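You operate a simulated robot arm through the tools that you are given. There is no shell and no other tool. Be economical: measure what you need, move in short steps, check, and stop when the job is done.

The job below is to be done with a simulated robot arm. You get a single attempt, and the scene is never put back.

## Task
Water basil and mint, then stand the red pot beside the yellow thyme pot.
Fine: red basil pot and blue mint pot, each about half way to its rim, from the orange-handled jug; that pot down in the next bay, the other and the jug where they stood; thyme stays dry. Set down upright: orange-handled jug, what you pick out.

Only the result counts: the job must be done as asked and must still hold three seconds after the hand-in. Knocking over, shifting, dropping, spilling or breaking anything else fails it.

## Robot
A 7-joint arm with a two-finger parallel gripper, fixed in place. Base frame: the origin is at the foot of the arm, x ahead of it, y to its left, z up; the work surface is at about z = 910. Units: mm, rad, N and s.
Its first joint turns from -2.304 to 2.304 rad. Payload 3.91 kg.
The tool frame sits at the grasp point between the pads (the TCP): z along the fingers, y along the line on which they close. The tips reach 30 mm beyond it. Largest opening 110 mm; finger width 20, thickness 10; the body of the gripper, 48 by 112 mm, starts 55 mm behind the TCP.
Orientation is that of the tool frame in the base frame, as a unit quaternion [x, y, z, w]. With the fingers straight down and closing along the base's y, the tool's x points along the base's -x, its y along +y and its z along -z.

## Interface
- The arm moves only by the tool apply_moves. Its argument "moves" is a list of rows, each an object of numbers (a shift or turn left out is 0, a gripper value left out holds the last): "tx", "ty", "tz": the shift along the base's x, y, z in units of 25 mm (1.0 is 25 mm); "wx", "wy", "wz": the turn, a rotation vector about the base's x, y, z in units of 8 degrees (1.0 is 8 degrees); "claw": the opening in per cent of the stroke, from 0 (shut) to 100 (fully open). In form: [{"tx": .., "ty": .., "tz": .., "wx": .., "wy": .., "wz": .., "claw": ..}, ...]. A call has 1 to 8 rows; each row shifts and turns the commanded pose from where the row before left it. A call with a number of a shift or a turn outside -1 to 1 is refused whole. Each row takes 0.2 s and may step no farther than 50 mm and 0.15 rad from the row before; otherwise, or with a gripper value out of range, the whole call is refused. A pose out of reach is approached as far as the arm can. The call stops where the force on the tool passes 40 N (or 10 N more than at its start, if that is more) or the arm is blocked; 0.2 s more then pass. The fingers move at their own pace (about 108 mm/s each) and stop on an object; they squeeze with about 40 N. The grip force told is the motor's: it shows also when the fingers shut on nothing. Time passes only in rows, and 0.2 s behind the last, so rows that do not move let the fingers close. It gives the time, the measured TCP pose, the force on the tool (base axes), the opening and the grip force at its end, in the units of the frame above (readings bear some noise), with the torque about the TCP (base axes, N m) and any sound that the robot's microphone picked up.
- Cameras (640 x 400 px; columns grow to the right, rows downward): "scene" is fixed at [399, -498.6, 1501.7]; the picture's right is [0.95, -0.31, 0.00], its down [-0.07, -0.22, -0.97] and it looks along [0.30, 0.92, -0.24] (base axes); focal length 335 px, centre (320, 200). "wrist" rides on the gripper at [72, 17, -103] in the tool frame; the picture's right is [-0.23, 0.97, 0.00], its down [-0.76, -0.18, -0.62] and it looks along [-0.61, -0.14, 0.78] (tool axes); focal length 222 px, centre (320, 200). There is no depth. A picture from a camera that has moved, and an enlarged one, comes with that camera's place and axes in the base frame and with its lens.
- get_image(camera): a new picture of that camera. The clock stands still meanwhile.
- close_up(camera, box): a new picture of the part [left, top, right, bottom] of that camera's present view, enlarged. The clock stands still meanwhile.
- job_done(): hands the job in; it is judged then, once.

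Work in short steps. Places have to be worked out from the pictures, the camera data and where the tool is seen: move nearer, look again, correct. Check each grasp and each placing, and mend what went wrong. You have 120 turns and 84 pictures in all, those below and enlarged ones among them. Open the gripper and draw the arm clear of the work before you hand the job in, unless the task says otherwise.

The tools are called after "Request:" as a command line: name --argument value ..., lists and objects as JSON in quotes. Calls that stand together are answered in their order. apply_moves: Moves the arm, as the interface text tells. Its arguments: {"type":"object","properties":{"moves":{"type":"array"}},"required":["moves"]} The other tools are called the same way: get_image (camera) takes a picture; close_up (camera, box) takes an enlarged picture of a part of a camera's view; job_done () hands the job in.

At the start:

```text
time: 0.0
tool_pos: [506.9, 513.1, 1328.8]
orientation: [0.0, 1.0, 0.0, 0.001]
force: [0.1, 0.0, -0.3]
wrist_torque: [-0.01, 0.0, 0.02]
gripper_width: 110.2
gripper_force: 0.1
```

scene: 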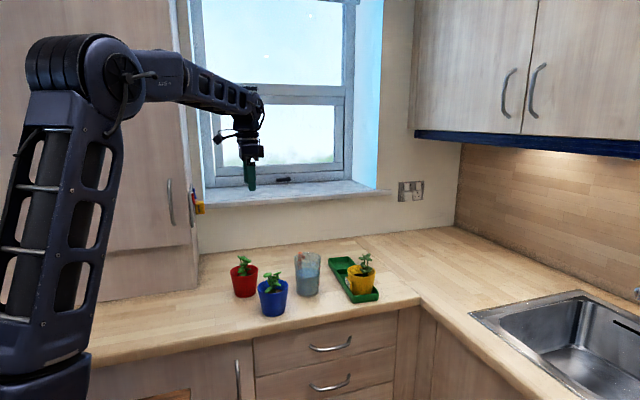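
wrist: 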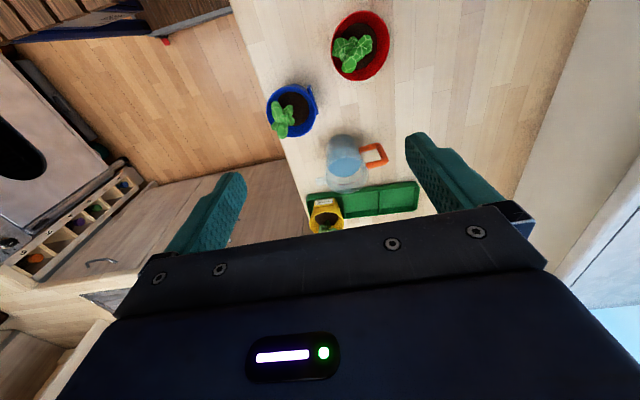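

I start with enlarged views of the pots and the jug to work out their places.

Request:
close_up --camera "scene" --box '[210, 230, 400, 330]'

Request:
close_up --camera "wrist" --box '[250, 0, 450, 240]'

```text
3.37 times, centred on (305, 280) of scene
camera zoom: at [399.0, -498.6, 1501.7], right [0.95, -0.31, 0.0], down [-0.07, -0.22, -0.97], along [0.3, 0.92, -0.24], focal length 1128 px, centre (370, -70)
```

zoom: 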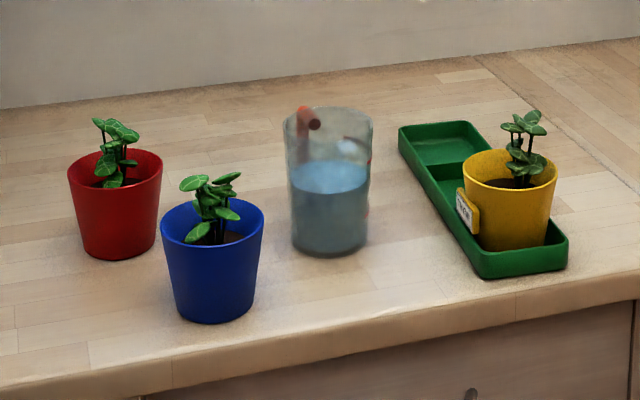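

```text
1.67 times, centred on (350, 120) of wrist
camera zoom: at [434.3, 531.8, 1432.8], right [0.23, 0.97, 0.0], down [0.76, -0.18, 0.62], along [0.61, -0.14, -0.78], focal length 370 px, centre (270, 333)
```

zoom: 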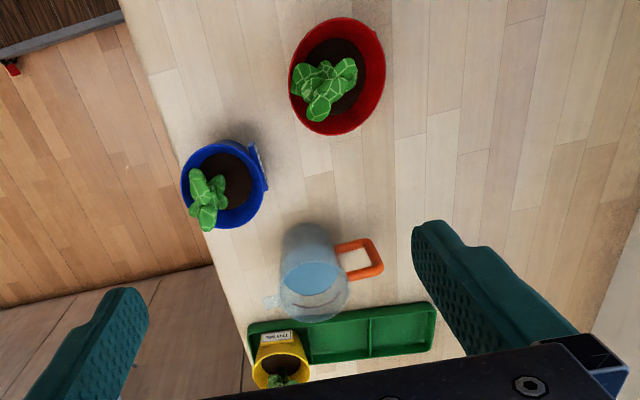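

The jug stands near (686, 518), red near (479, 577), blue near (550, 432), and the tray spans x≈815-920, y≈405-715. I lower the tool with a slight tilt to see the handle and the soil levels from nearer.

Request:
apply_moves --moves '[{"tz": -1, "tx": -0.4, "ty": 0.3}, {"tz": -1, "tx": -0.4, "ty": 0.2}, {"tz": -1, "wy": -1}, {"tz": -1, "wy": -1}, {"tz": -1}, {"tz": -1}, {"tz": -1}, {"tz": -1}]'

Request:
get_image --camera "wrist"

```text
time: 1.8
tool_pos: [487.2, 526.2, 1126.4]
orientation: [0.001, 0.99, 0.001, 0.139]
force: [0.3, -0.2, -0.6]
wrist_torque: [0.02, 0.02, -0.03]
gripper_width: 110.0
gripper_force: 0.2
```

```text
79 pictures are left
camera wrist: at [388.3, 543.4, 1207.0], right [0.22, 0.97, 0.06], down [0.56, -0.18, 0.81], along [0.8, -0.14, -0.58], focal length 222 px, centre (320, 200)
```

wrist: 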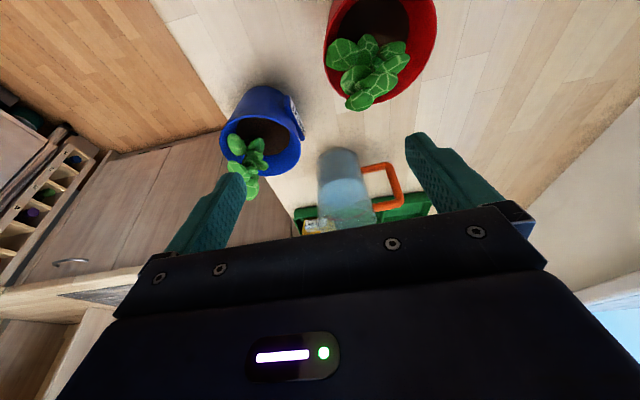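

The picture is upside down (image up is nearer and lower), so tilting further will actually show more. I enlarge the jug.

Request:
close_up --camera "wrist" --box '[280, 130, 440, 230]'

Request:
close_up --camera "wrist" --box '[200, 0, 450, 210]'

```text
4.00 times, centred on (360, 180) of wrist
camera zoom: at [388.3, 543.4, 1207.0], right [0.22, 0.97, 0.06], down [0.56, -0.18, 0.81], along [0.8, -0.14, -0.58], focal length 888 px, centre (160, 280)
```

zoom: 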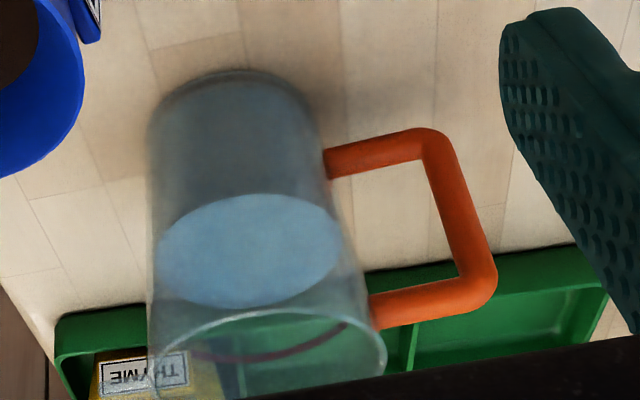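

```text
1.90 times, centred on (325, 105) of wrist
camera zoom: at [388.3, 543.4, 1207.0], right [0.22, 0.97, 0.06], down [0.56, -0.18, 0.81], along [0.8, -0.14, -0.58], focal length 423 px, centre (310, 381)
```

zoom: 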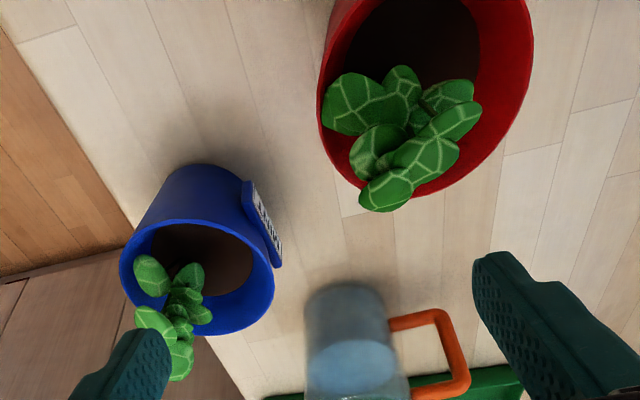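

The jug measures about 84 mm across at mid height, with centre near (693, 527) and the handle loop along +y (bar near y≈607, hole z≈952-1011). My plan is a body grip with the tool tilted 48° towards +x, closing along y with one finger through the handle hole, so that tilting about x pours over the -y lip. I move to the pre-grasp pose and look.

Request:
apply_moves --moves '[{"wy": -1, "tx": 0.84, "tz": -0.3}, {"wy": -1, "tx": 0.84, "tz": -0.3}, {"wy": -1, "tx": 0.84, "tz": -0.3}, {"wy": -1, "tx": 0.84, "tz": -0.3}]'

Request:
get_image --camera "wrist"

Request:
get_image --camera "scene"

```text
time: 2.8
tool_pos: [570.6, 525.2, 1098.8]
orientation: [0.0, 0.913, 0.0, 0.407]
force: [-0.8, -0.1, 0.7]
wrist_torque: [0.01, 0.04, 0.03]
gripper_width: 110.1
gripper_force: 0.0
```

```text
76 pictures are left
camera wrist: at [445.6, 543.2, 1114.7], right [0.15, 0.97, 0.17], down [0.04, -0.18, 0.98], along [0.99, -0.14, -0.07], focal length 222 px, centre (320, 200)
```

wrist: 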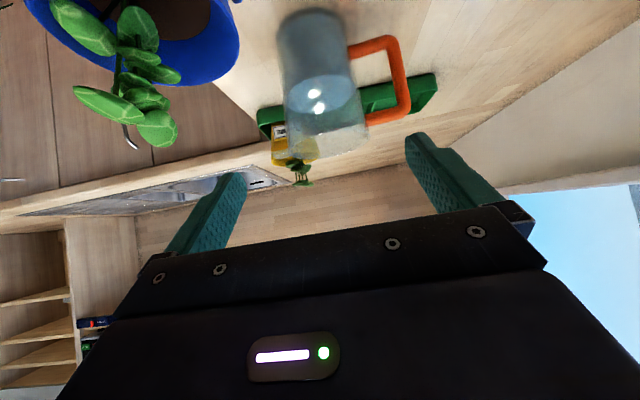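

```text
75 pictures are left
```

scene: 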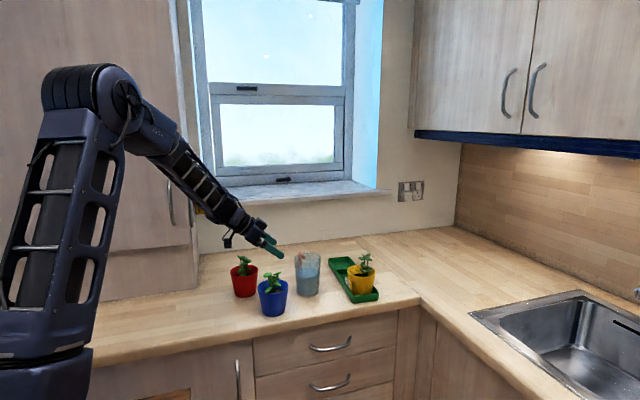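

I enlarge the jug to fix its y centre and the handle hole.

Request:
close_up --camera "wrist" --box '[260, 0, 440, 190]'

```text
2.11 times, centred on (350, 95) of wrist
camera zoom: at [445.6, 543.2, 1114.7], right [0.15, 0.97, 0.17], down [0.04, -0.18, 0.98], along [0.99, -0.14, -0.07], focal length 468 px, centre (257, 421)
```

zoom: 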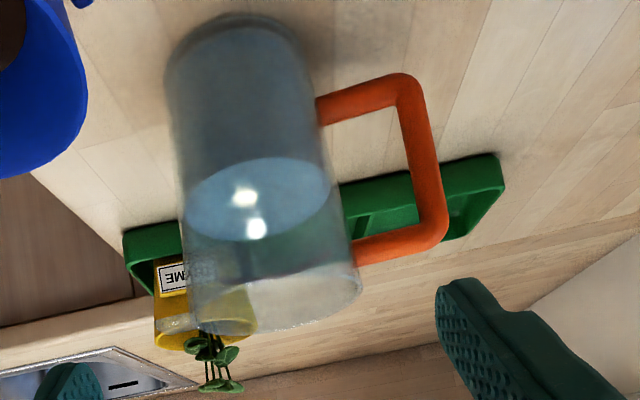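

Refined estimates: jug axis (693, 528), radius ≈42 mm at mid height, rim z≈1037, handle hole y 570-609 and z 944-1013. I advance along the tool axis part of the way and check the finger alignment.

Request:
apply_moves --moves '[{"tx": 0.732, "tz": -0.669, "ty": 0.03}, {"tx": 0.732, "tz": -0.669, "ty": 0.03}, {"tx": 0.732, "tz": -0.669, "ty": 0.03}]'

Request:
get_image --camera "wrist"

Request:
close_up --camera "scene" --box '[210, 200, 400, 320]'

```text
time: 3.6
tool_pos: [627.3, 528.5, 1050.9]
orientation: [0.0, 0.913, 0.0, 0.408]
force: [0.0, 0.1, 0.3]
wrist_torque: [-0.01, 0.0, 0.05]
gripper_width: 110.0
gripper_force: 0.1
```

```text
73 pictures are left
camera wrist: at [501.2, 546.5, 1065.5], right [0.15, 0.97, 0.17], down [0.05, -0.18, 0.98], along [0.99, -0.14, -0.07], focal length 222 px, centre (320, 200)
```

wrist: 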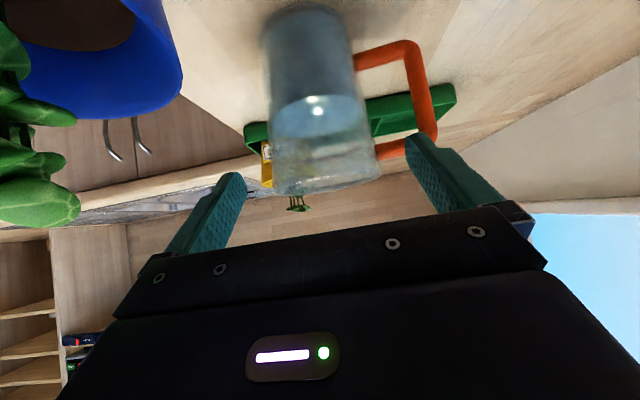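

```text
3.33 times, centred on (305, 260) of scene
camera zoom: at [399.0, -498.6, 1501.7], right [0.95, -0.31, 0.0], down [-0.07, -0.22, -0.97], along [0.3, 0.92, -0.24], focal length 1117 px, centre (370, 0)
```

zoom: 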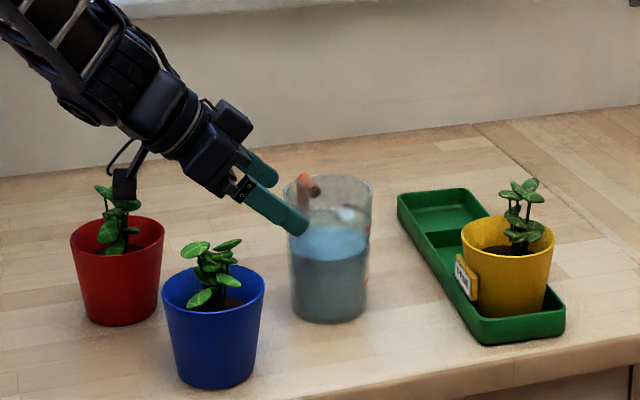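

The fingers straddle the jug, and the +y finger is lined up with the hole between body and handle bar. I advance the rest.

Request:
apply_moves --moves '[{"tx": 0.7, "tz": -0.66}, {"tx": 0.7, "tz": -0.66}, {"tx": 0.7, "tz": -0.72}]'

Request:
get_image --camera "wrist"

Request:
close_up --camera "scene" --box '[210, 200, 400, 320]'

```text
time: 4.0
tool_pos: [636.8, 529.1, 1045.2]
orientation: [0.001, 0.913, 0.004, 0.408]
force: [-2.2, -5.5, 15.4]
wrist_torque: [0.38, 2.19, 0.8]
gripper_width: 109.9
gripper_force: 0.0
stopped in row 1: the force on the tool passed its limit at 51 N (the readings are from after the stop); the commanded pose is now the measured one
```

```text
71 pictures are left
camera wrist: at [510.8, 547.6, 1060.2], right [0.15, 0.97, 0.18], down [0.04, -0.18, 0.98], along [0.99, -0.14, -0.07], focal length 222 px, centre (320, 200)
```

wrist: 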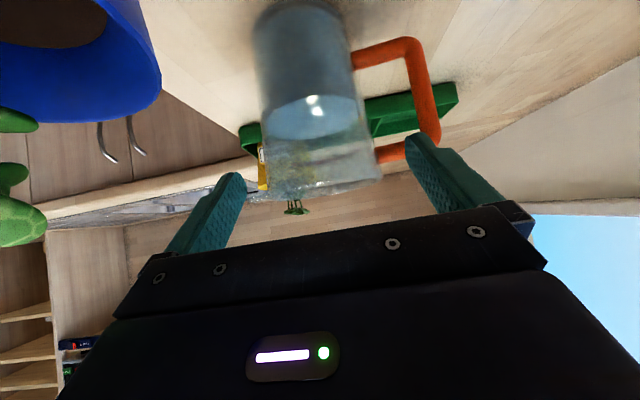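

```text
3.33 times, centred on (305, 260) of scene
camera zoom: at [399.0, -498.6, 1501.7], right [0.95, -0.31, 0.0], down [-0.07, -0.22, -0.97], along [0.3, 0.92, -0.24], focal length 1117 px, centre (370, 0)
```

zoom: 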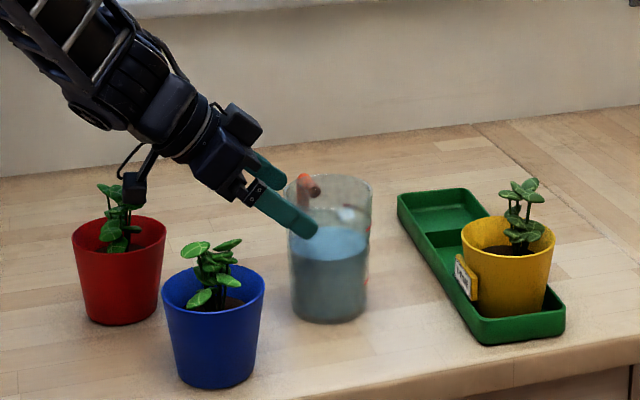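

The torque (≈2.2 N m about y with an upward force) puts the contact about 130 mm behind the TCP, so the wrist camera brushed the red plant. I back up and approach with a 16° yaw, so the camera passes between the red and blue plants.

Request:
apply_moves --moves '[{"tz": 1}, {"tz": 1}, {"tx": -0.55, "ty": -0.45, "wz": 1}, {"tx": -0.55, "ty": -0.45, "wz": 1}, {"tz": -1}]'

Request:
get_image --camera "wrist"

Request:
close_up --camera "scene" --box '[210, 200, 400, 320]'

```text
time: 5.2
tool_pos: [608.8, 507.8, 1067.6]
orientation: [-0.127, 0.904, 0.059, 0.403]
force: [-0.8, -0.6, 0.0]
wrist_torque: [0.02, 0.01, -0.01]
gripper_width: 110.0
gripper_force: 0.1
```

```text
69 pictures are left
camera wrist: at [483.3, 490.2, 1083.0], right [-0.12, 0.98, 0.17], down [0.09, -0.16, 0.98], along [0.99, 0.14, -0.07], focal length 222 px, centre (320, 200)
```

wrist: 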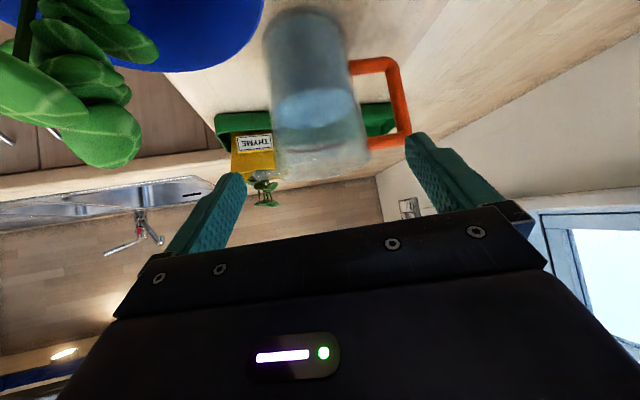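

```text
3.33 times, centred on (305, 260) of scene
camera zoom: at [399.0, -498.6, 1501.7], right [0.95, -0.31, 0.0], down [-0.07, -0.22, -0.97], along [0.3, 0.92, -0.24], focal length 1117 px, centre (370, 0)
```

zoom: 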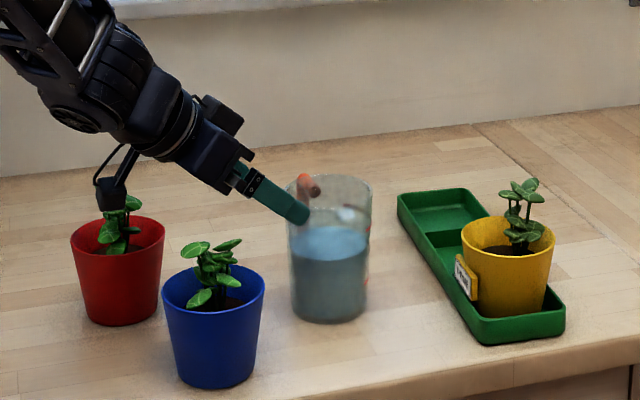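

The red pot shows at the same place as before, and the camera now has a clear lane between the plants. I advance in small rows along the tool axis.

Request:
apply_moves --moves '[{"tx": 0.722, "ty": 0.172, "tz": -0.692}, {"tx": 0.722, "ty": 0.172, "tz": -0.692}, {"tx": 0.722, "ty": 0.172, "tz": -0.692}]'

Request:
get_image --camera "wrist"

Request:
close_up --camera "scene" --box '[210, 200, 400, 320]'

```text
time: 6.0
tool_pos: [664.4, 521.8, 1016.3]
orientation: [-0.126, 0.904, 0.06, 0.403]
force: [-0.2, 0.7, -0.2]
wrist_torque: [-0.01, 0.02, 0.0]
gripper_width: 109.9
gripper_force: 0.0
```

```text
67 pictures are left
camera wrist: at [538.8, 504.2, 1032.6], right [-0.12, 0.98, 0.17], down [0.09, -0.16, 0.98], along [0.99, 0.14, -0.07], focal length 222 px, centre (320, 200)
```

wrist: 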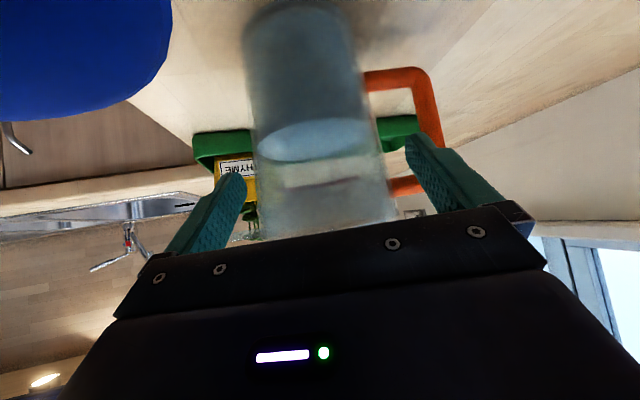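

```text
3.33 times, centred on (305, 260) of scene
camera zoom: at [399.0, -498.6, 1501.7], right [0.95, -0.31, 0.0], down [-0.07, -0.22, -0.97], along [0.3, 0.92, -0.24], focal length 1117 px, centre (370, 0)
```

zoom: 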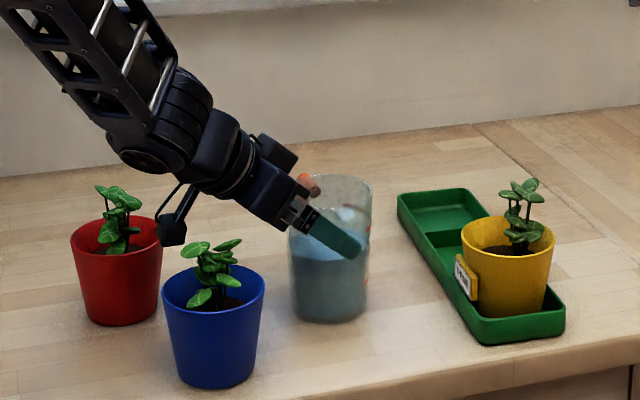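

No contact so far, and the fingers are well placed. Last step, then close and wait.

Request:
apply_moves --moves '[{"tx": 0.65, "ty": 0.15, "tz": -0.65}, {"claw": 0}, {"claw": 0}, {"claw": 0}]'

Request:
get_image --camera "wrist"

Request:
close_up --camera "scene" --box '[210, 200, 400, 320]'

```text
time: 7.0
tool_pos: [680.2, 527.0, 999.8]
orientation: [-0.127, 0.904, 0.06, 0.403]
force: [0.5, 0.9, 0.2]
wrist_torque: [0.03, 0.11, 0.07]
gripper_width: 87.4
gripper_force: 40.4
```

```text
65 pictures are left
camera wrist: at [554.0, 509.3, 1015.7], right [-0.12, 0.98, 0.17], down [0.09, -0.16, 0.98], along [0.99, 0.14, -0.07], focal length 222 px, centre (320, 200)
```

wrist: 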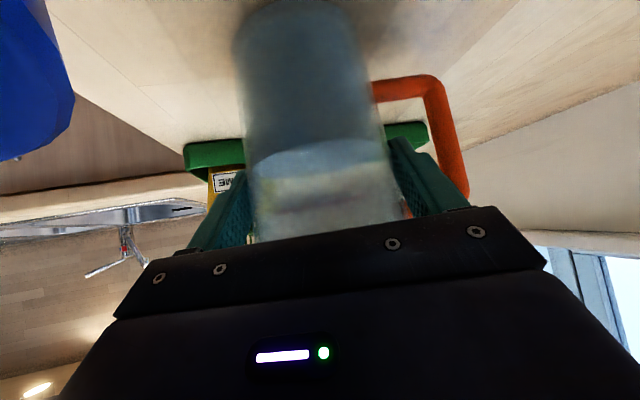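

```text
3.33 times, centred on (305, 260) of scene
camera zoom: at [399.0, -498.6, 1501.7], right [0.95, -0.31, 0.0], down [-0.07, -0.22, -0.97], along [0.3, 0.92, -0.24], focal length 1117 px, centre (370, 0)
```

zoom: 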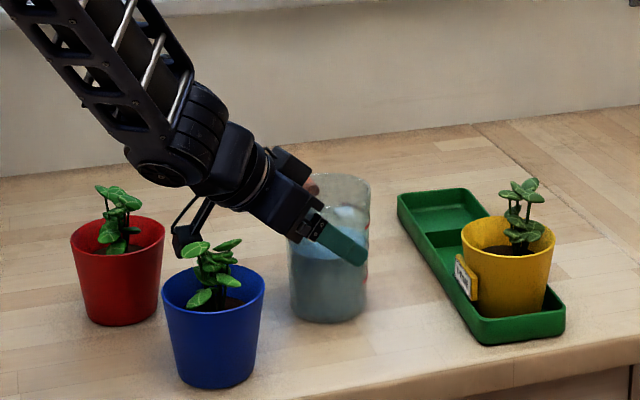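

Gripped at 87 mm with 40 N; the jug's home corresponds to TCP (680.2, 527.0, 999.8). I lift slowly.

Request:
apply_moves --moves '[{"tz": 0.4}, {"tz": 0.6}, {"tz": 0.8}, {"tz": 0.8}, {"tz": 0.8}, {"tz": 0.6}, {"tz": 0.3}]'

Request:
close_up --camera "scene" --box '[200, 180, 400, 320]'

```text
time: 8.6
tool_pos: [681.1, 524.5, 1108.2]
orientation: [-0.127, 0.904, 0.059, 0.403]
force: [0.1, -0.6, -4.2]
wrist_torque: [-0.05, 0.07, 0.0]
gripper_width: 87.3
gripper_force: 39.8
```

```text
2.86 times, centred on (300, 250) of scene
camera zoom: at [399.0, -498.6, 1501.7], right [0.95, -0.31, 0.0], down [-0.07, -0.22, -0.97], along [0.3, 0.92, -0.24], focal length 957 px, centre (377, 57)
```

zoom: 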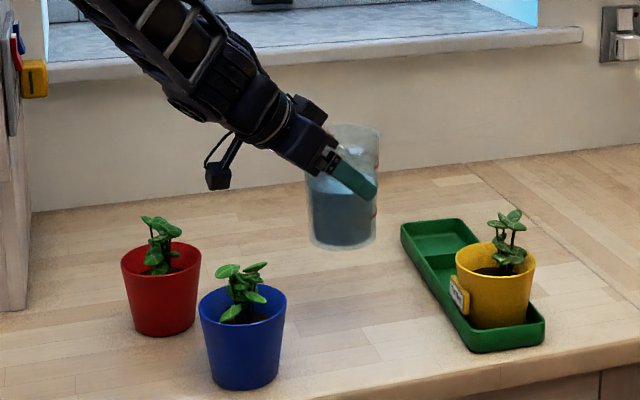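

The jug is held upright, about 0.43 kg. I enlarge the two pots to see the soil levels before watering.

Request:
close_up --camera "scene" --box '[225, 250, 295, 320]'

```text
5.71 times, centred on (260, 285) of scene
camera zoom: at [399.0, -498.6, 1501.7], right [0.95, -0.31, 0.0], down [-0.07, -0.22, -0.97], along [0.3, 0.92, -0.24], focal length 1914 px, centre (663, -286)
```

zoom: 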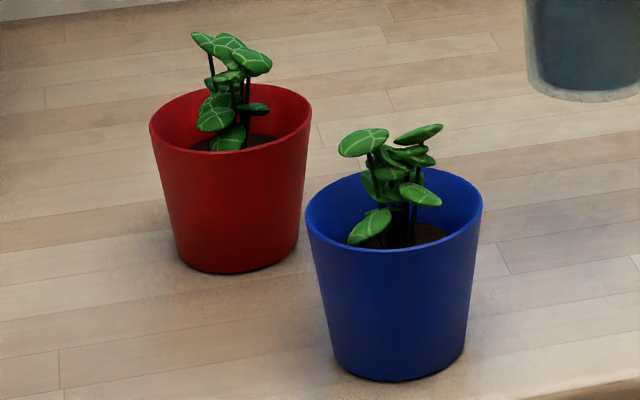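

The soil sits about 30 mm below the rim, so half way to the rim means roughly 15 mm of water, around 85 g per pot. I raise the jug and carry it upright over to the +y side of the red pot (red centre ≈ (481, 589), blue ≈ (553, 446)).

Request:
apply_moves --moves '[{"tz": 0.8}, {"tz": 0.9}, {"tz": 0.6, "tx": -0.4, "ty": 0.3}, {"tx": -0.8, "ty": 0.6}, {"tx": -0.9, "ty": 0.66}, {"tx": -0.9, "ty": 0.66}, {"tx": -0.9, "ty": 0.66}, {"tx": -0.9, "ty": 0.66}]'

Request:
apply_moves --moves '[{"tx": -0.9, "ty": 0.66}, {"tx": -0.9, "ty": 0.66}, {"tx": -0.9, "ty": 0.66}, {"tx": -0.5, "ty": 0.4}, {"tx": -0.2, "ty": 0.1}]'

Request:
get_image --camera "wrist"

Request:
close_up --camera "scene" --box '[180, 160, 400, 320]'

```text
time: 10.4
tool_pos: [559.2, 611.9, 1164.3]
orientation: [-0.127, 0.904, 0.059, 0.404]
force: [0.6, -0.9, -4.5]
wrist_torque: [-0.03, 0.03, 0.05]
gripper_width: 87.2
gripper_force: 40.3
```

```text
time: 11.6
tool_pos: [486.4, 663.5, 1164.4]
orientation: [-0.121, 0.905, 0.058, 0.405]
force: [-0.2, -0.2, -4.2]
wrist_torque: [-0.06, 0.1, 0.0]
gripper_width: 87.3
gripper_force: 40.4
```

```text
61 pictures are left
camera wrist: at [360.9, 648.4, 1180.1], right [-0.11, 0.98, 0.17], down [0.09, -0.17, 0.98], along [0.99, 0.12, -0.07], focal length 222 px, centre (320, 200)
```

wrist: 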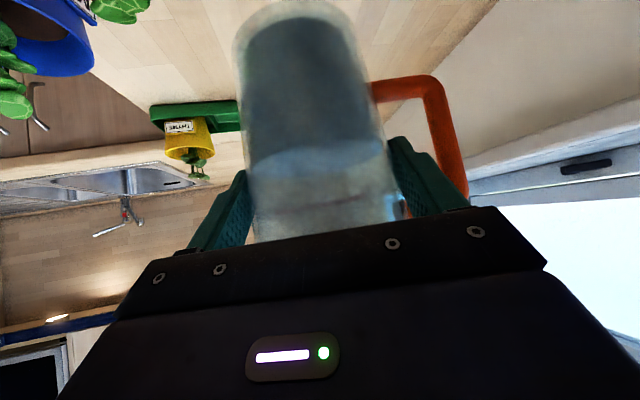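

```text
2.50 times, centred on (290, 240) of scene
camera zoom: at [399.0, -498.6, 1501.7], right [0.95, -0.31, 0.0], down [-0.07, -0.22, -0.97], along [0.3, 0.92, -0.24], focal length 837 px, centre (395, 100)
```

zoom: 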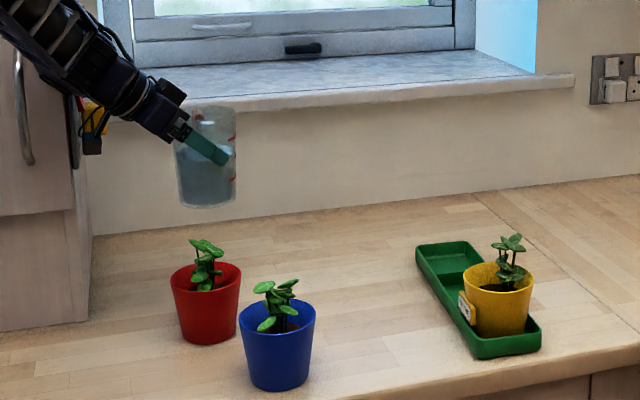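

There is a cabinet corner near x≈327, y≈675, and the camera keeps a small margin to it. I tilt 40° here (below the spill angle), then look before lowering.

Request:
apply_moves --moves '[{"wx": 0.8, "ty": 0.1}, {"wx": 0.9, "ty": 0.1}, {"wx": 0.9, "ty": 0.1}, {"wx": 0.9, "ty": 0.1}, {"wx": 0.9}, {"wx": 0.6}]'

Request:
get_image --camera "wrist"

Request:
close_up --camera "scene" --box '[180, 160, 400, 320]'

```text
time: 12.0
tool_pos: [481.7, 673.8, 1166.2]
orientation: [-0.101, 0.899, 0.105, 0.414]
force: [8.1, 1.4, -4.1]
wrist_torque: [-0.07, 0.22, -0.05]
gripper_width: 87.4
gripper_force: 40.2
stopped in row 2: the force on the tool passed its limit at 74 N (the readings are from after the stop); the commanded pose is now the measured one
```

```text
59 pictures are left
camera wrist: at [355.7, 657.0, 1179.4], right [-0.12, 0.95, 0.28], down [0.08, -0.27, 0.96], along [0.99, 0.14, -0.05], focal length 222 px, centre (320, 200)
```

wrist: 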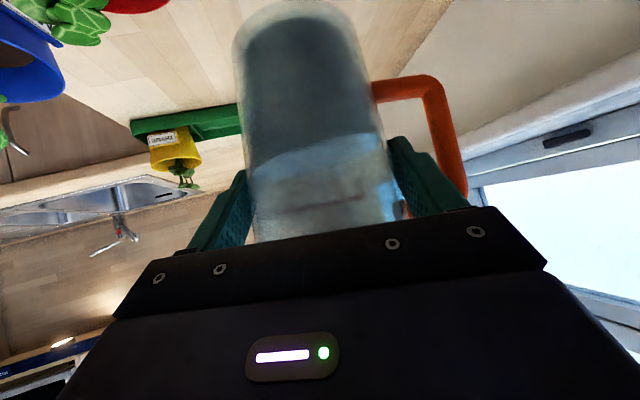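

```text
2.50 times, centred on (290, 240) of scene
camera zoom: at [399.0, -498.6, 1501.7], right [0.95, -0.31, 0.0], down [-0.07, -0.22, -0.97], along [0.3, 0.92, -0.24], focal length 837 px, centre (395, 100)
```

zoom: 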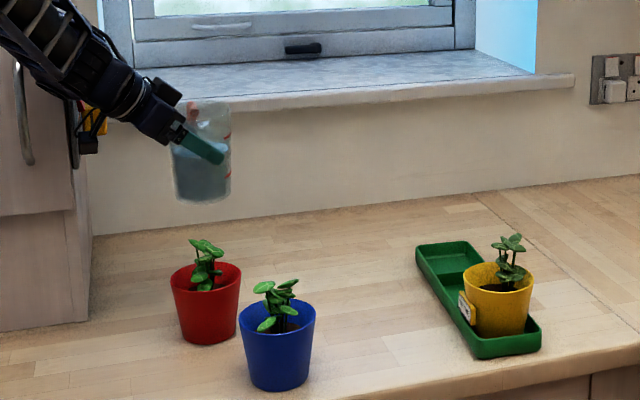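

Something at the cabinet side touched the camera or wrist (force +x). I pull away in +x, undo the small tilt and yaw the whole jug +30°, so the gripper comes from further in front of the cabinet.

Request:
apply_moves --moves '[{"tx": 0.8, "ty": -0.4}, {"tx": 0.3, "wx": -0.76, "wy": 0.07, "wz": 0.08}, {"wz": 0.9}, {"wz": 0.95}, {"wz": 0.95}, {"wz": 0.95}]'

Request:
close_up --camera "scene" --box '[180, 160, 400, 320]'

```text
time: 13.4
tool_pos: [507.7, 665.0, 1167.6]
orientation: [-0.36, 0.839, 0.164, 0.373]
force: [-1.2, 0.4, -4.3]
wrist_torque: [-0.1, 0.0, -0.01]
gripper_width: 87.0
gripper_force: 39.9
```

```text
2.50 times, centred on (290, 240) of scene
camera zoom: at [399.0, -498.6, 1501.7], right [0.95, -0.31, 0.0], down [-0.07, -0.22, -0.97], along [0.3, 0.92, -0.24], focal length 837 px, centre (395, 100)
```

zoom: 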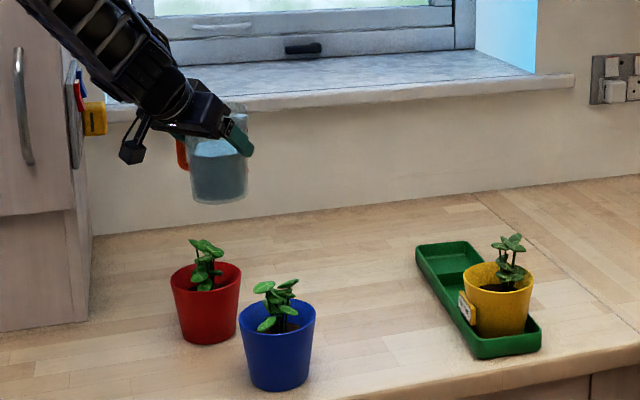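

Upright and free, still 4.3 N, so nothing spilled. I tilt 40° about the yawed axis while moving to the pouring place, staying high so the gripper clears the red plant (top ≈1052).

Request:
apply_moves --moves '[{"wx": 0.866, "wy": 0.5, "tx": -0.3}, {"wx": 0.866, "wy": 0.5, "tx": -0.5}, {"wx": 0.866, "wy": 0.5, "tx": -0.5}, {"wx": 0.866, "wy": 0.5, "tx": -0.5}, {"wx": 0.866, "wy": 0.5, "tx": -0.5}, {"tx": -0.4}]'

Request:
get_image --camera "wrist"

Request:
close_up --camera "scene" --box '[180, 180, 320, 320]'

```text
time: 14.8
tool_pos: [439.1, 665.4, 1167.6]
orientation: [-0.199, 0.804, 0.464, 0.314]
force: [-0.1, 0.0, -5.0]
wrist_torque: [-0.12, -0.01, -0.01]
gripper_width: 87.4
gripper_force: 40.2
```

```text
56 pictures are left
camera wrist: at [342.9, 581.9, 1166.8], right [-0.43, 0.48, 0.76], down [0.46, -0.61, 0.65], along [0.78, 0.63, 0.04], focal length 222 px, centre (320, 200)
```

wrist: 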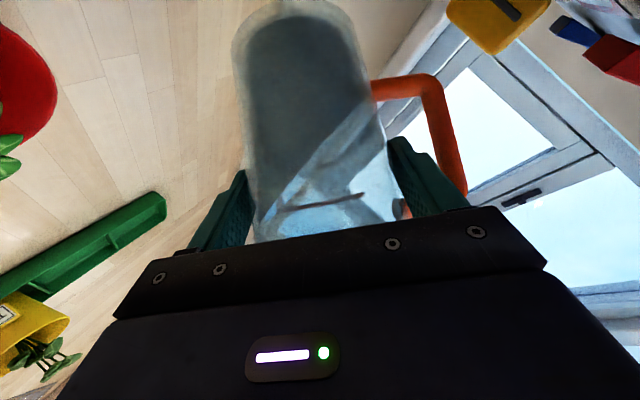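

```text
2.86 times, centred on (250, 250) of scene
camera zoom: at [399.0, -498.6, 1501.7], right [0.95, -0.31, 0.0], down [-0.07, -0.22, -0.97], along [0.3, 0.92, -0.24], focal length 957 px, centre (520, 57)
```

zoom: 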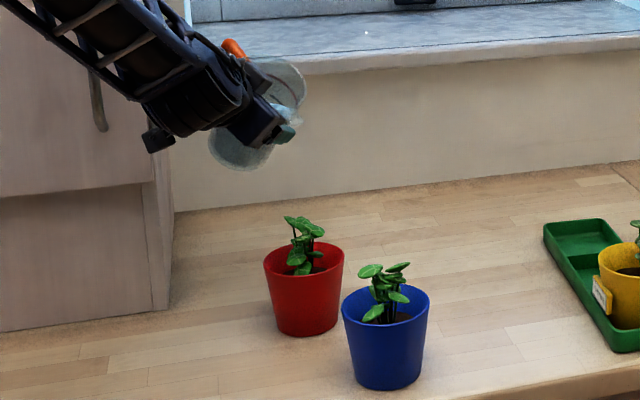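

The tilted water line is clearly visible, the lip is calculated to be over the red pot, and no spill yet. I lower to z≈1095 and tilt a little more.

Request:
apply_moves --moves '[{"tz": -0.8}, {"tz": -0.9}, {"tz": -0.8}, {"tz": -0.4, "wx": 0.6, "wy": 0.346}, {"wx": 0.433, "wy": 0.25}]'

Request:
get_image --camera "wrist"

Request:
close_up --camera "scene" --box '[180, 180, 320, 320]'

```text
time: 16.0
tool_pos: [439.1, 665.9, 1094.6]
orientation: [-0.156, 0.781, 0.529, 0.292]
force: [-0.3, -1.0, -3.8]
wrist_torque: [-0.13, -0.04, -0.02]
gripper_width: 87.3
gripper_force: 39.8
```

```text
54 pictures are left
camera wrist: at [342.8, 583.1, 1090.4], right [-0.36, 0.37, 0.86], down [0.51, -0.69, 0.51], along [0.78, 0.62, 0.06], focal length 222 px, centre (320, 200)
```

wrist: 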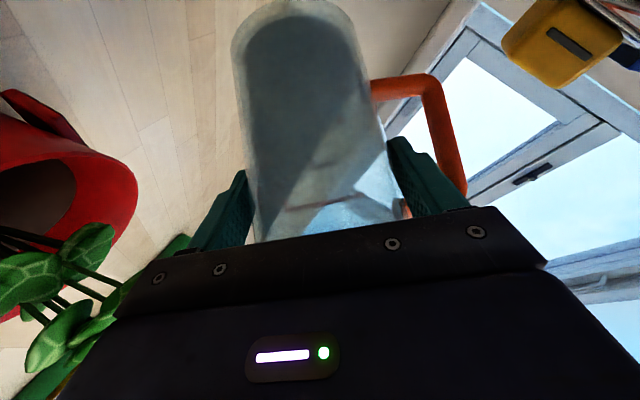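

```text
2.86 times, centred on (250, 250) of scene
camera zoom: at [399.0, -498.6, 1501.7], right [0.95, -0.31, 0.0], down [-0.07, -0.22, -0.97], along [0.3, 0.92, -0.24], focal length 957 px, centre (520, 57)
```

zoom: 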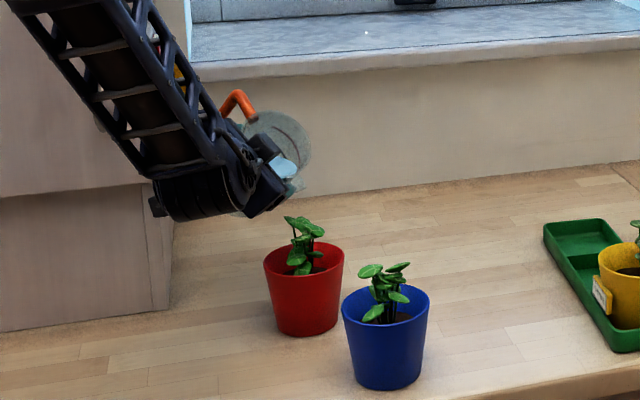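

The wrist camera looks into the red pot, which is handy for watching the level. I tilt another 4°, wait and check.

Request:
apply_moves --moves '[{"wx": 0.433, "wy": 0.25}, {}, {}]'

Request:
get_image --camera "wrist"

```text
time: 16.8
tool_pos: [439.7, 664.1, 1094.4]
orientation: [-0.138, 0.771, 0.554, 0.284]
force: [-0.4, -0.8, -4.5]
wrist_torque: [-0.17, -0.06, 0.03]
gripper_width: 87.1
gripper_force: 39.8
```

```text
52 pictures are left
camera wrist: at [342.9, 583.2, 1088.6], right [-0.33, 0.32, 0.89], down [0.53, -0.72, 0.45], along [0.78, 0.62, 0.07], focal length 222 px, centre (320, 200)
```

wrist: 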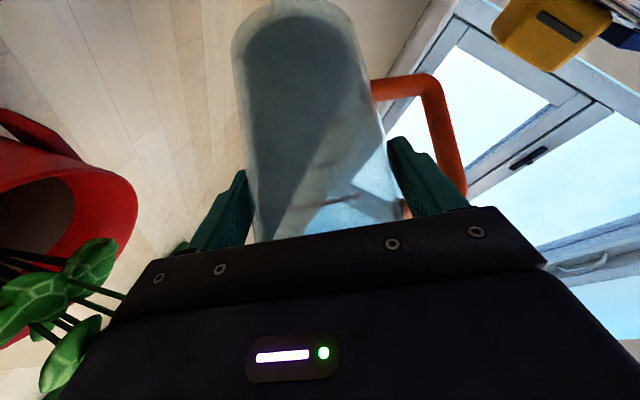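

No pour yet. Another 3-4° and wait.

Request:
apply_moves --moves '[{"wx": 0.4, "wy": 0.23}, {}, {}]'

Request:
get_image --camera "wrist"

Request:
close_up --camera "scene" --box '[180, 180, 320, 320]'

```text
time: 17.6
tool_pos: [441.3, 665.3, 1094.8]
orientation: [-0.12, 0.759, 0.578, 0.275]
force: [0.4, -0.1, -4.1]
wrist_torque: [-0.16, -0.04, -0.01]
gripper_width: 87.2
gripper_force: 39.8
```

```text
51 pictures are left
camera wrist: at [343.4, 583.6, 1086.9], right [-0.3, 0.27, 0.92], down [0.54, -0.74, 0.39], along [0.79, 0.61, 0.08], focal length 222 px, centre (320, 200)
```

wrist: 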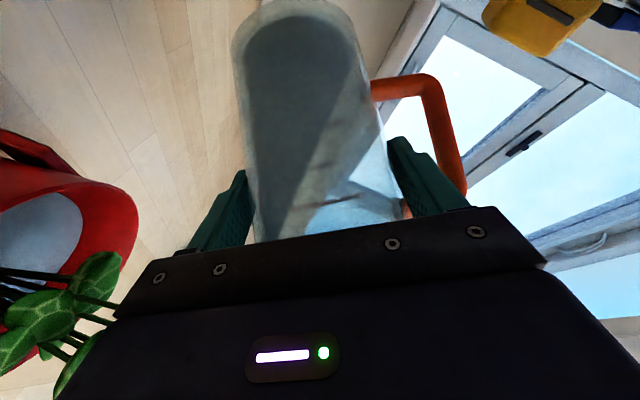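

```text
2.86 times, centred on (250, 250) of scene
camera zoom: at [399.0, -498.6, 1501.7], right [0.95, -0.31, 0.0], down [-0.07, -0.22, -0.97], along [0.3, 0.92, -0.24], focal length 957 px, centre (520, 57)
```

zoom: 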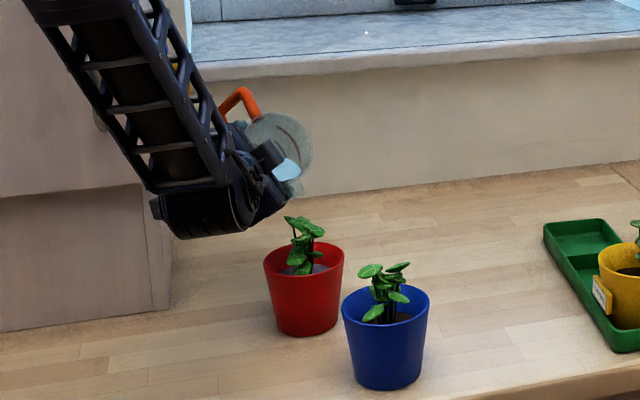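

Water is now on the soil in the red pot. I wait one more row to see whether it is still flowing.

Request:
apply_moves --moves '[{}, {}]'

Request:
close_up --camera "wrist" --box '[0, 110, 160, 390]'

Request:
close_up --camera "scene" --box '[225, 230, 295, 300]'

```text
time: 18.2
tool_pos: [441.2, 664.3, 1094.6]
orientation: [-0.121, 0.759, 0.577, 0.276]
force: [-0.2, -0.1, -3.2]
wrist_torque: [-0.19, -0.02, 0.0]
gripper_width: 87.1
gripper_force: 39.8
```

```text
1.43 times, centred on (80, 250) of wrist
camera zoom: at [343.3, 583.6, 1086.9], right [-0.3, 0.27, 0.92], down [0.54, -0.74, 0.39], along [0.79, 0.61, 0.08], focal length 317 px, centre (663, 129)
```

zoom: 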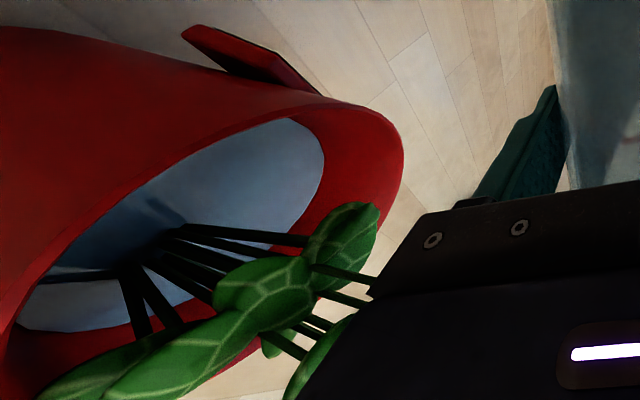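

```text
5.71 times, centred on (260, 265) of scene
camera zoom: at [399.0, -498.6, 1501.7], right [0.95, -0.31, 0.0], down [-0.07, -0.22, -0.97], along [0.3, 0.92, -0.24], focal length 1914 px, centre (663, -171)
```

zoom: 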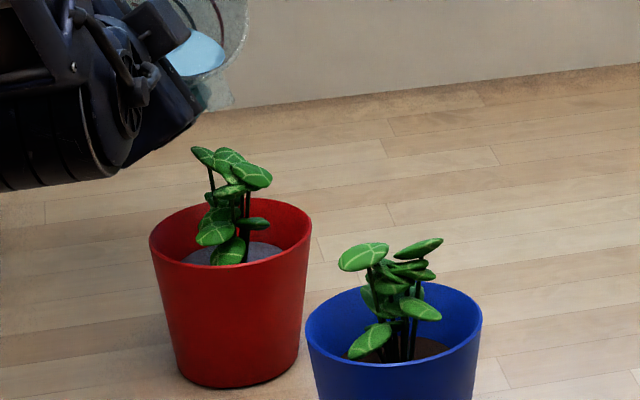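

The level has risen to about 43 px below the far rim, from 50 px dry; the target is about 25 px. I keep this tilt and check the flow.

Request:
apply_moves --moves '[{}, {}, {}]'

Request:
close_up --camera "scene" --box '[225, 230, 295, 300]'

```text
time: 19.0
tool_pos: [439.5, 665.1, 1094.7]
orientation: [-0.122, 0.759, 0.578, 0.275]
force: [-0.7, -0.4, -3.9]
wrist_torque: [-0.16, -0.01, 0.02]
gripper_width: 87.3
gripper_force: 40.3
```

```text
5.71 times, centred on (260, 265) of scene
camera zoom: at [399.0, -498.6, 1501.7], right [0.95, -0.31, 0.0], down [-0.07, -0.22, -0.97], along [0.3, 0.92, -0.24], focal length 1914 px, centre (663, -171)
```

zoom: 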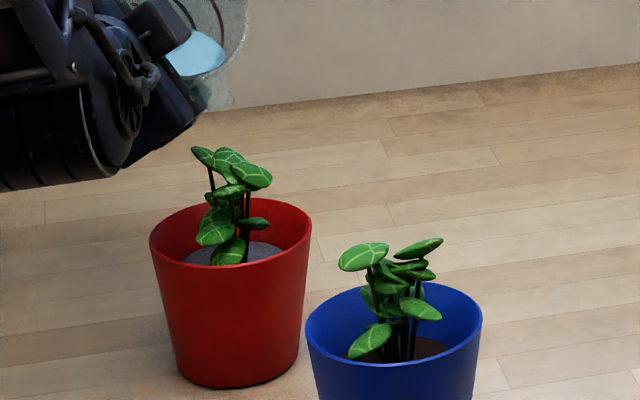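

The flow stops by itself at constant tilt, so I can meter by angle. Another 3°, wait and check.

Request:
apply_moves --moves '[{"wx": 0.325, "wy": 0.19}, {}, {}, {}]'

Request:
close_up --camera "scene" --box '[225, 230, 295, 300]'

```text
time: 20.0
tool_pos: [439.9, 664.8, 1095.0]
orientation: [-0.107, 0.749, 0.596, 0.268]
force: [-0.3, -0.5, -3.0]
wrist_torque: [-0.14, -0.04, -0.02]
gripper_width: 87.2
gripper_force: 40.3
```

```text
5.71 times, centred on (260, 265) of scene
camera zoom: at [399.0, -498.6, 1501.7], right [0.95, -0.31, 0.0], down [-0.07, -0.22, -0.97], along [0.3, 0.92, -0.24], focal length 1914 px, centre (663, -171)
```

zoom: 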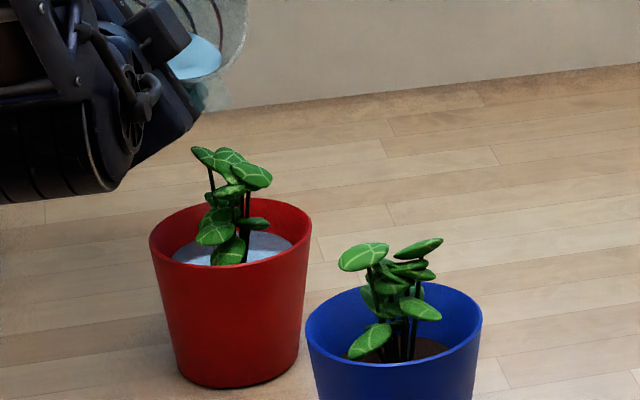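

The level is now about 34 px below the far rim. I tilt 2.5° more and look closer.

Request:
apply_moves --moves '[{"wx": 0.27, "wy": 0.156}, {}, {}, {}, {}]'

Request:
close_up --camera "scene" --box '[238, 245, 264, 280]'

Request:
close_up --camera "wrist" --box '[0, 110, 160, 390]'

```text
time: 21.2
tool_pos: [441.0, 664.6, 1095.1]
orientation: [-0.095, 0.741, 0.611, 0.261]
force: [-0.2, 0.0, -3.4]
wrist_torque: [-0.13, -0.04, 0.01]
gripper_width: 87.2
gripper_force: 39.7
```

```text
11.43 times, centred on (251, 262) of scene
camera zoom: at [399.0, -498.6, 1501.7], right [0.95, -0.31, 0.0], down [-0.07, -0.22, -0.97], along [0.3, 0.92, -0.24], focal length 3828 px, centre (1109, -514)
```

zoom: 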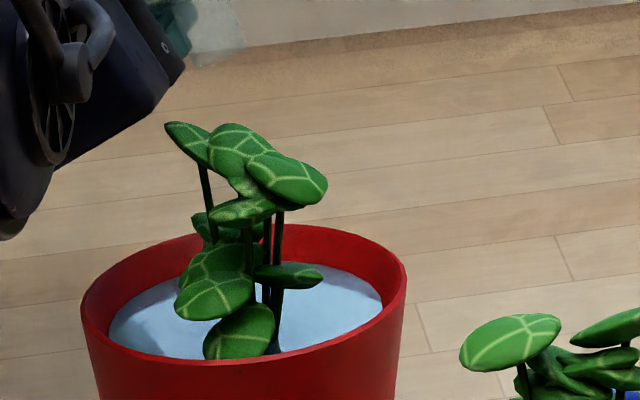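

```text
1.43 times, centred on (80, 250) of wrist
camera zoom: at [342.8, 584.7, 1084.9], right [-0.26, 0.19, 0.95], down [0.56, -0.77, 0.3], along [0.79, 0.61, 0.09], focal length 317 px, centre (663, 129)
```

zoom: 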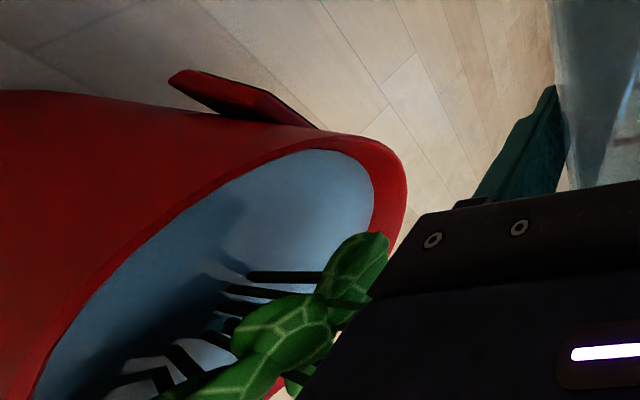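

The level looks close to or a bit past half, so I untilt the jug now to stop the flow and measure more carefully.

Request:
apply_moves --moves '[{"wx": -0.866, "wy": -0.5}, {"wx": -0.866, "wy": -0.5, "tz": 0.4}, {"wx": -0.6, "wy": -0.346, "tz": 0.6}, {"wx": -0.4, "wy": -0.23}]'

Request:
close_up --camera "scene" --box '[226, 246, 266, 276]'

Request:
get_image --camera "wrist"

```text
time: 22.2
tool_pos: [440.7, 664.9, 1119.7]
orientation: [-0.211, 0.81, 0.446, 0.318]
force: [0.5, 0.8, -3.6]
wrist_torque: [-0.1, -0.02, 0.0]
gripper_width: 87.3
gripper_force: 39.6
```

```text
13.33 times, centred on (246, 261) of scene
camera zoom: at [399.0, -498.6, 1501.7], right [0.95, -0.31, 0.0], down [-0.07, -0.22, -0.97], along [0.3, 0.92, -0.24], focal length 4466 px, centre (1307, -613)
```

zoom: 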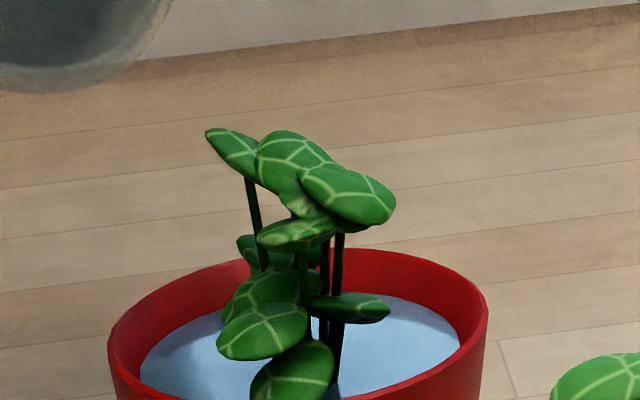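

```text
42 pictures are left
camera wrist: at [344.2, 582.4, 1120.3], right [-0.45, 0.52, 0.73], down [0.45, -0.58, 0.68], along [0.78, 0.63, 0.03], focal length 222 px, centre (320, 200)
```

wrist: 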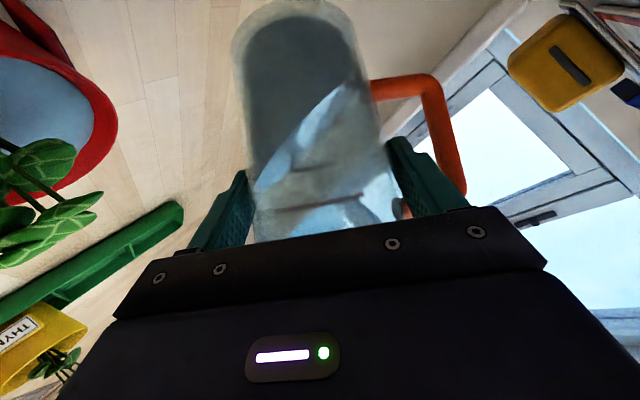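

Force and view suggest perhaps 60-67% of the free height. I enlarge the wrist view to measure the water level against the rim more accurately.

Request:
close_up --camera "wrist" --box '[0, 20, 150, 250]'

```text
1.74 times, centred on (75, 135) of wrist
camera zoom: at [344.2, 582.4, 1120.3], right [-0.45, 0.52, 0.73], down [0.45, -0.58, 0.68], along [0.78, 0.63, 0.03], focal length 386 px, centre (746, 313)
```

zoom: 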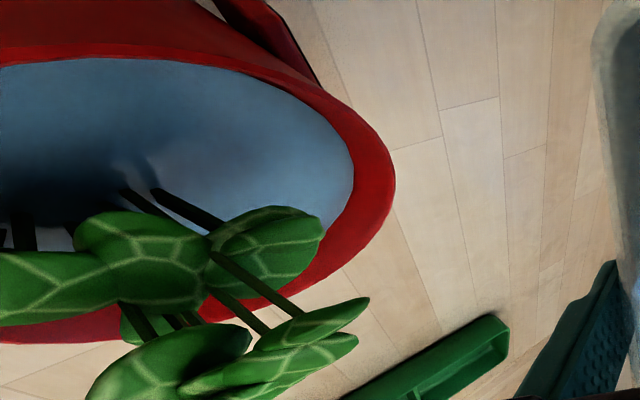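

I take the same enlarged view of the still dry blue pot for calibration.

Request:
close_up --camera "scene" --box '[254, 266, 294, 296]'

```text
13.33 times, centred on (274, 281) of scene
camera zoom: at [399.0, -498.6, 1501.7], right [0.95, -0.31, 0.0], down [-0.07, -0.22, -0.97], along [0.3, 0.92, -0.24], focal length 4466 px, centre (933, -880)
```

zoom: 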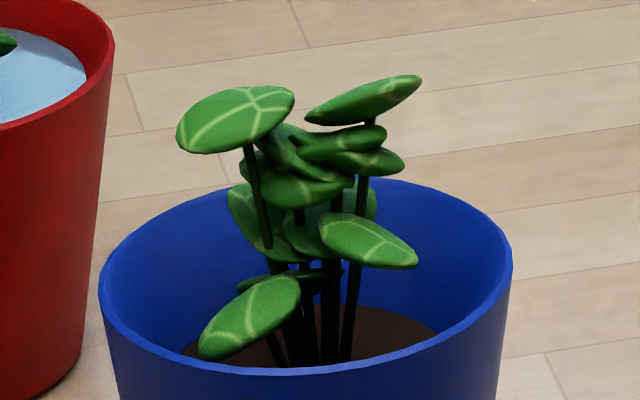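

Calibrated against the blue pot (soil ≈29 mm below the rim), red is filled to about 60-65% of that, a bit high. I'll fill blue a bit under half first and re-measure later. I raise the jug and carry it, partly tilted, to blue with a −40° yaw.

Request:
apply_moves --moves '[{"tz": 1}, {"tz": 1}, {"tx": 0.8, "ty": -0.9, "wz": -0.7}, {"tx": 0.85, "ty": -0.95, "wz": -0.9}, {"tx": 0.85, "ty": -0.95, "wz": -0.9}, {"tx": 0.85, "ty": -0.95, "wz": -0.9}, {"tx": 0.85, "ty": -0.95, "wz": -0.9}, {"tx": 0.76, "ty": -0.78, "wz": -0.7}]'

Request:
get_image --camera "wrist"

Request:
close_up --camera "scene" --box '[200, 180, 360, 320]'

```text
time: 24.0
tool_pos: [564.8, 526.5, 1169.3]
orientation: [0.08, 0.833, 0.31, 0.452]
force: [0.8, 0.2, -2.6]
wrist_torque: [-0.08, 0.02, -0.01]
gripper_width: 87.2
gripper_force: 39.8
```

```text
39 pictures are left
camera wrist: at [437.2, 525.1, 1169.6], right [-0.01, 0.68, 0.73], down [-0.03, -0.73, 0.68], along [1.0, -0.02, 0.03], focal length 222 px, centre (320, 200)
```

wrist: 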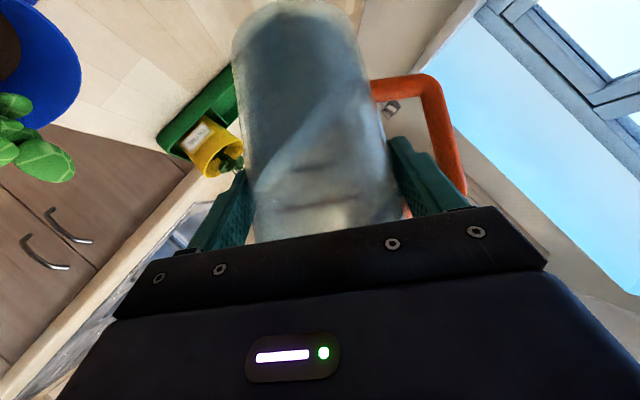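

```text
2.86 times, centred on (280, 250) of scene
camera zoom: at [399.0, -498.6, 1501.7], right [0.95, -0.31, 0.0], down [-0.07, -0.22, -0.97], along [0.3, 0.92, -0.24], focal length 957 px, centre (434, 57)
```

zoom: 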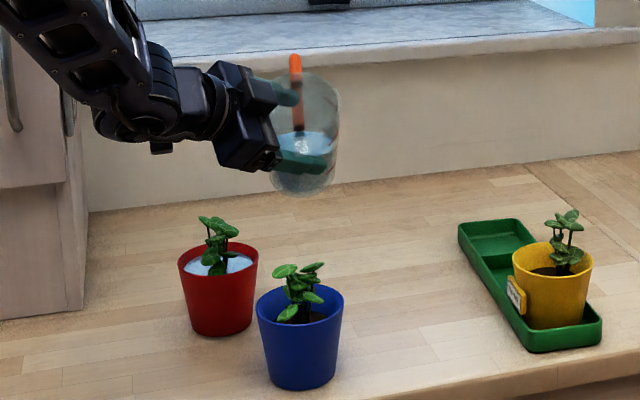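

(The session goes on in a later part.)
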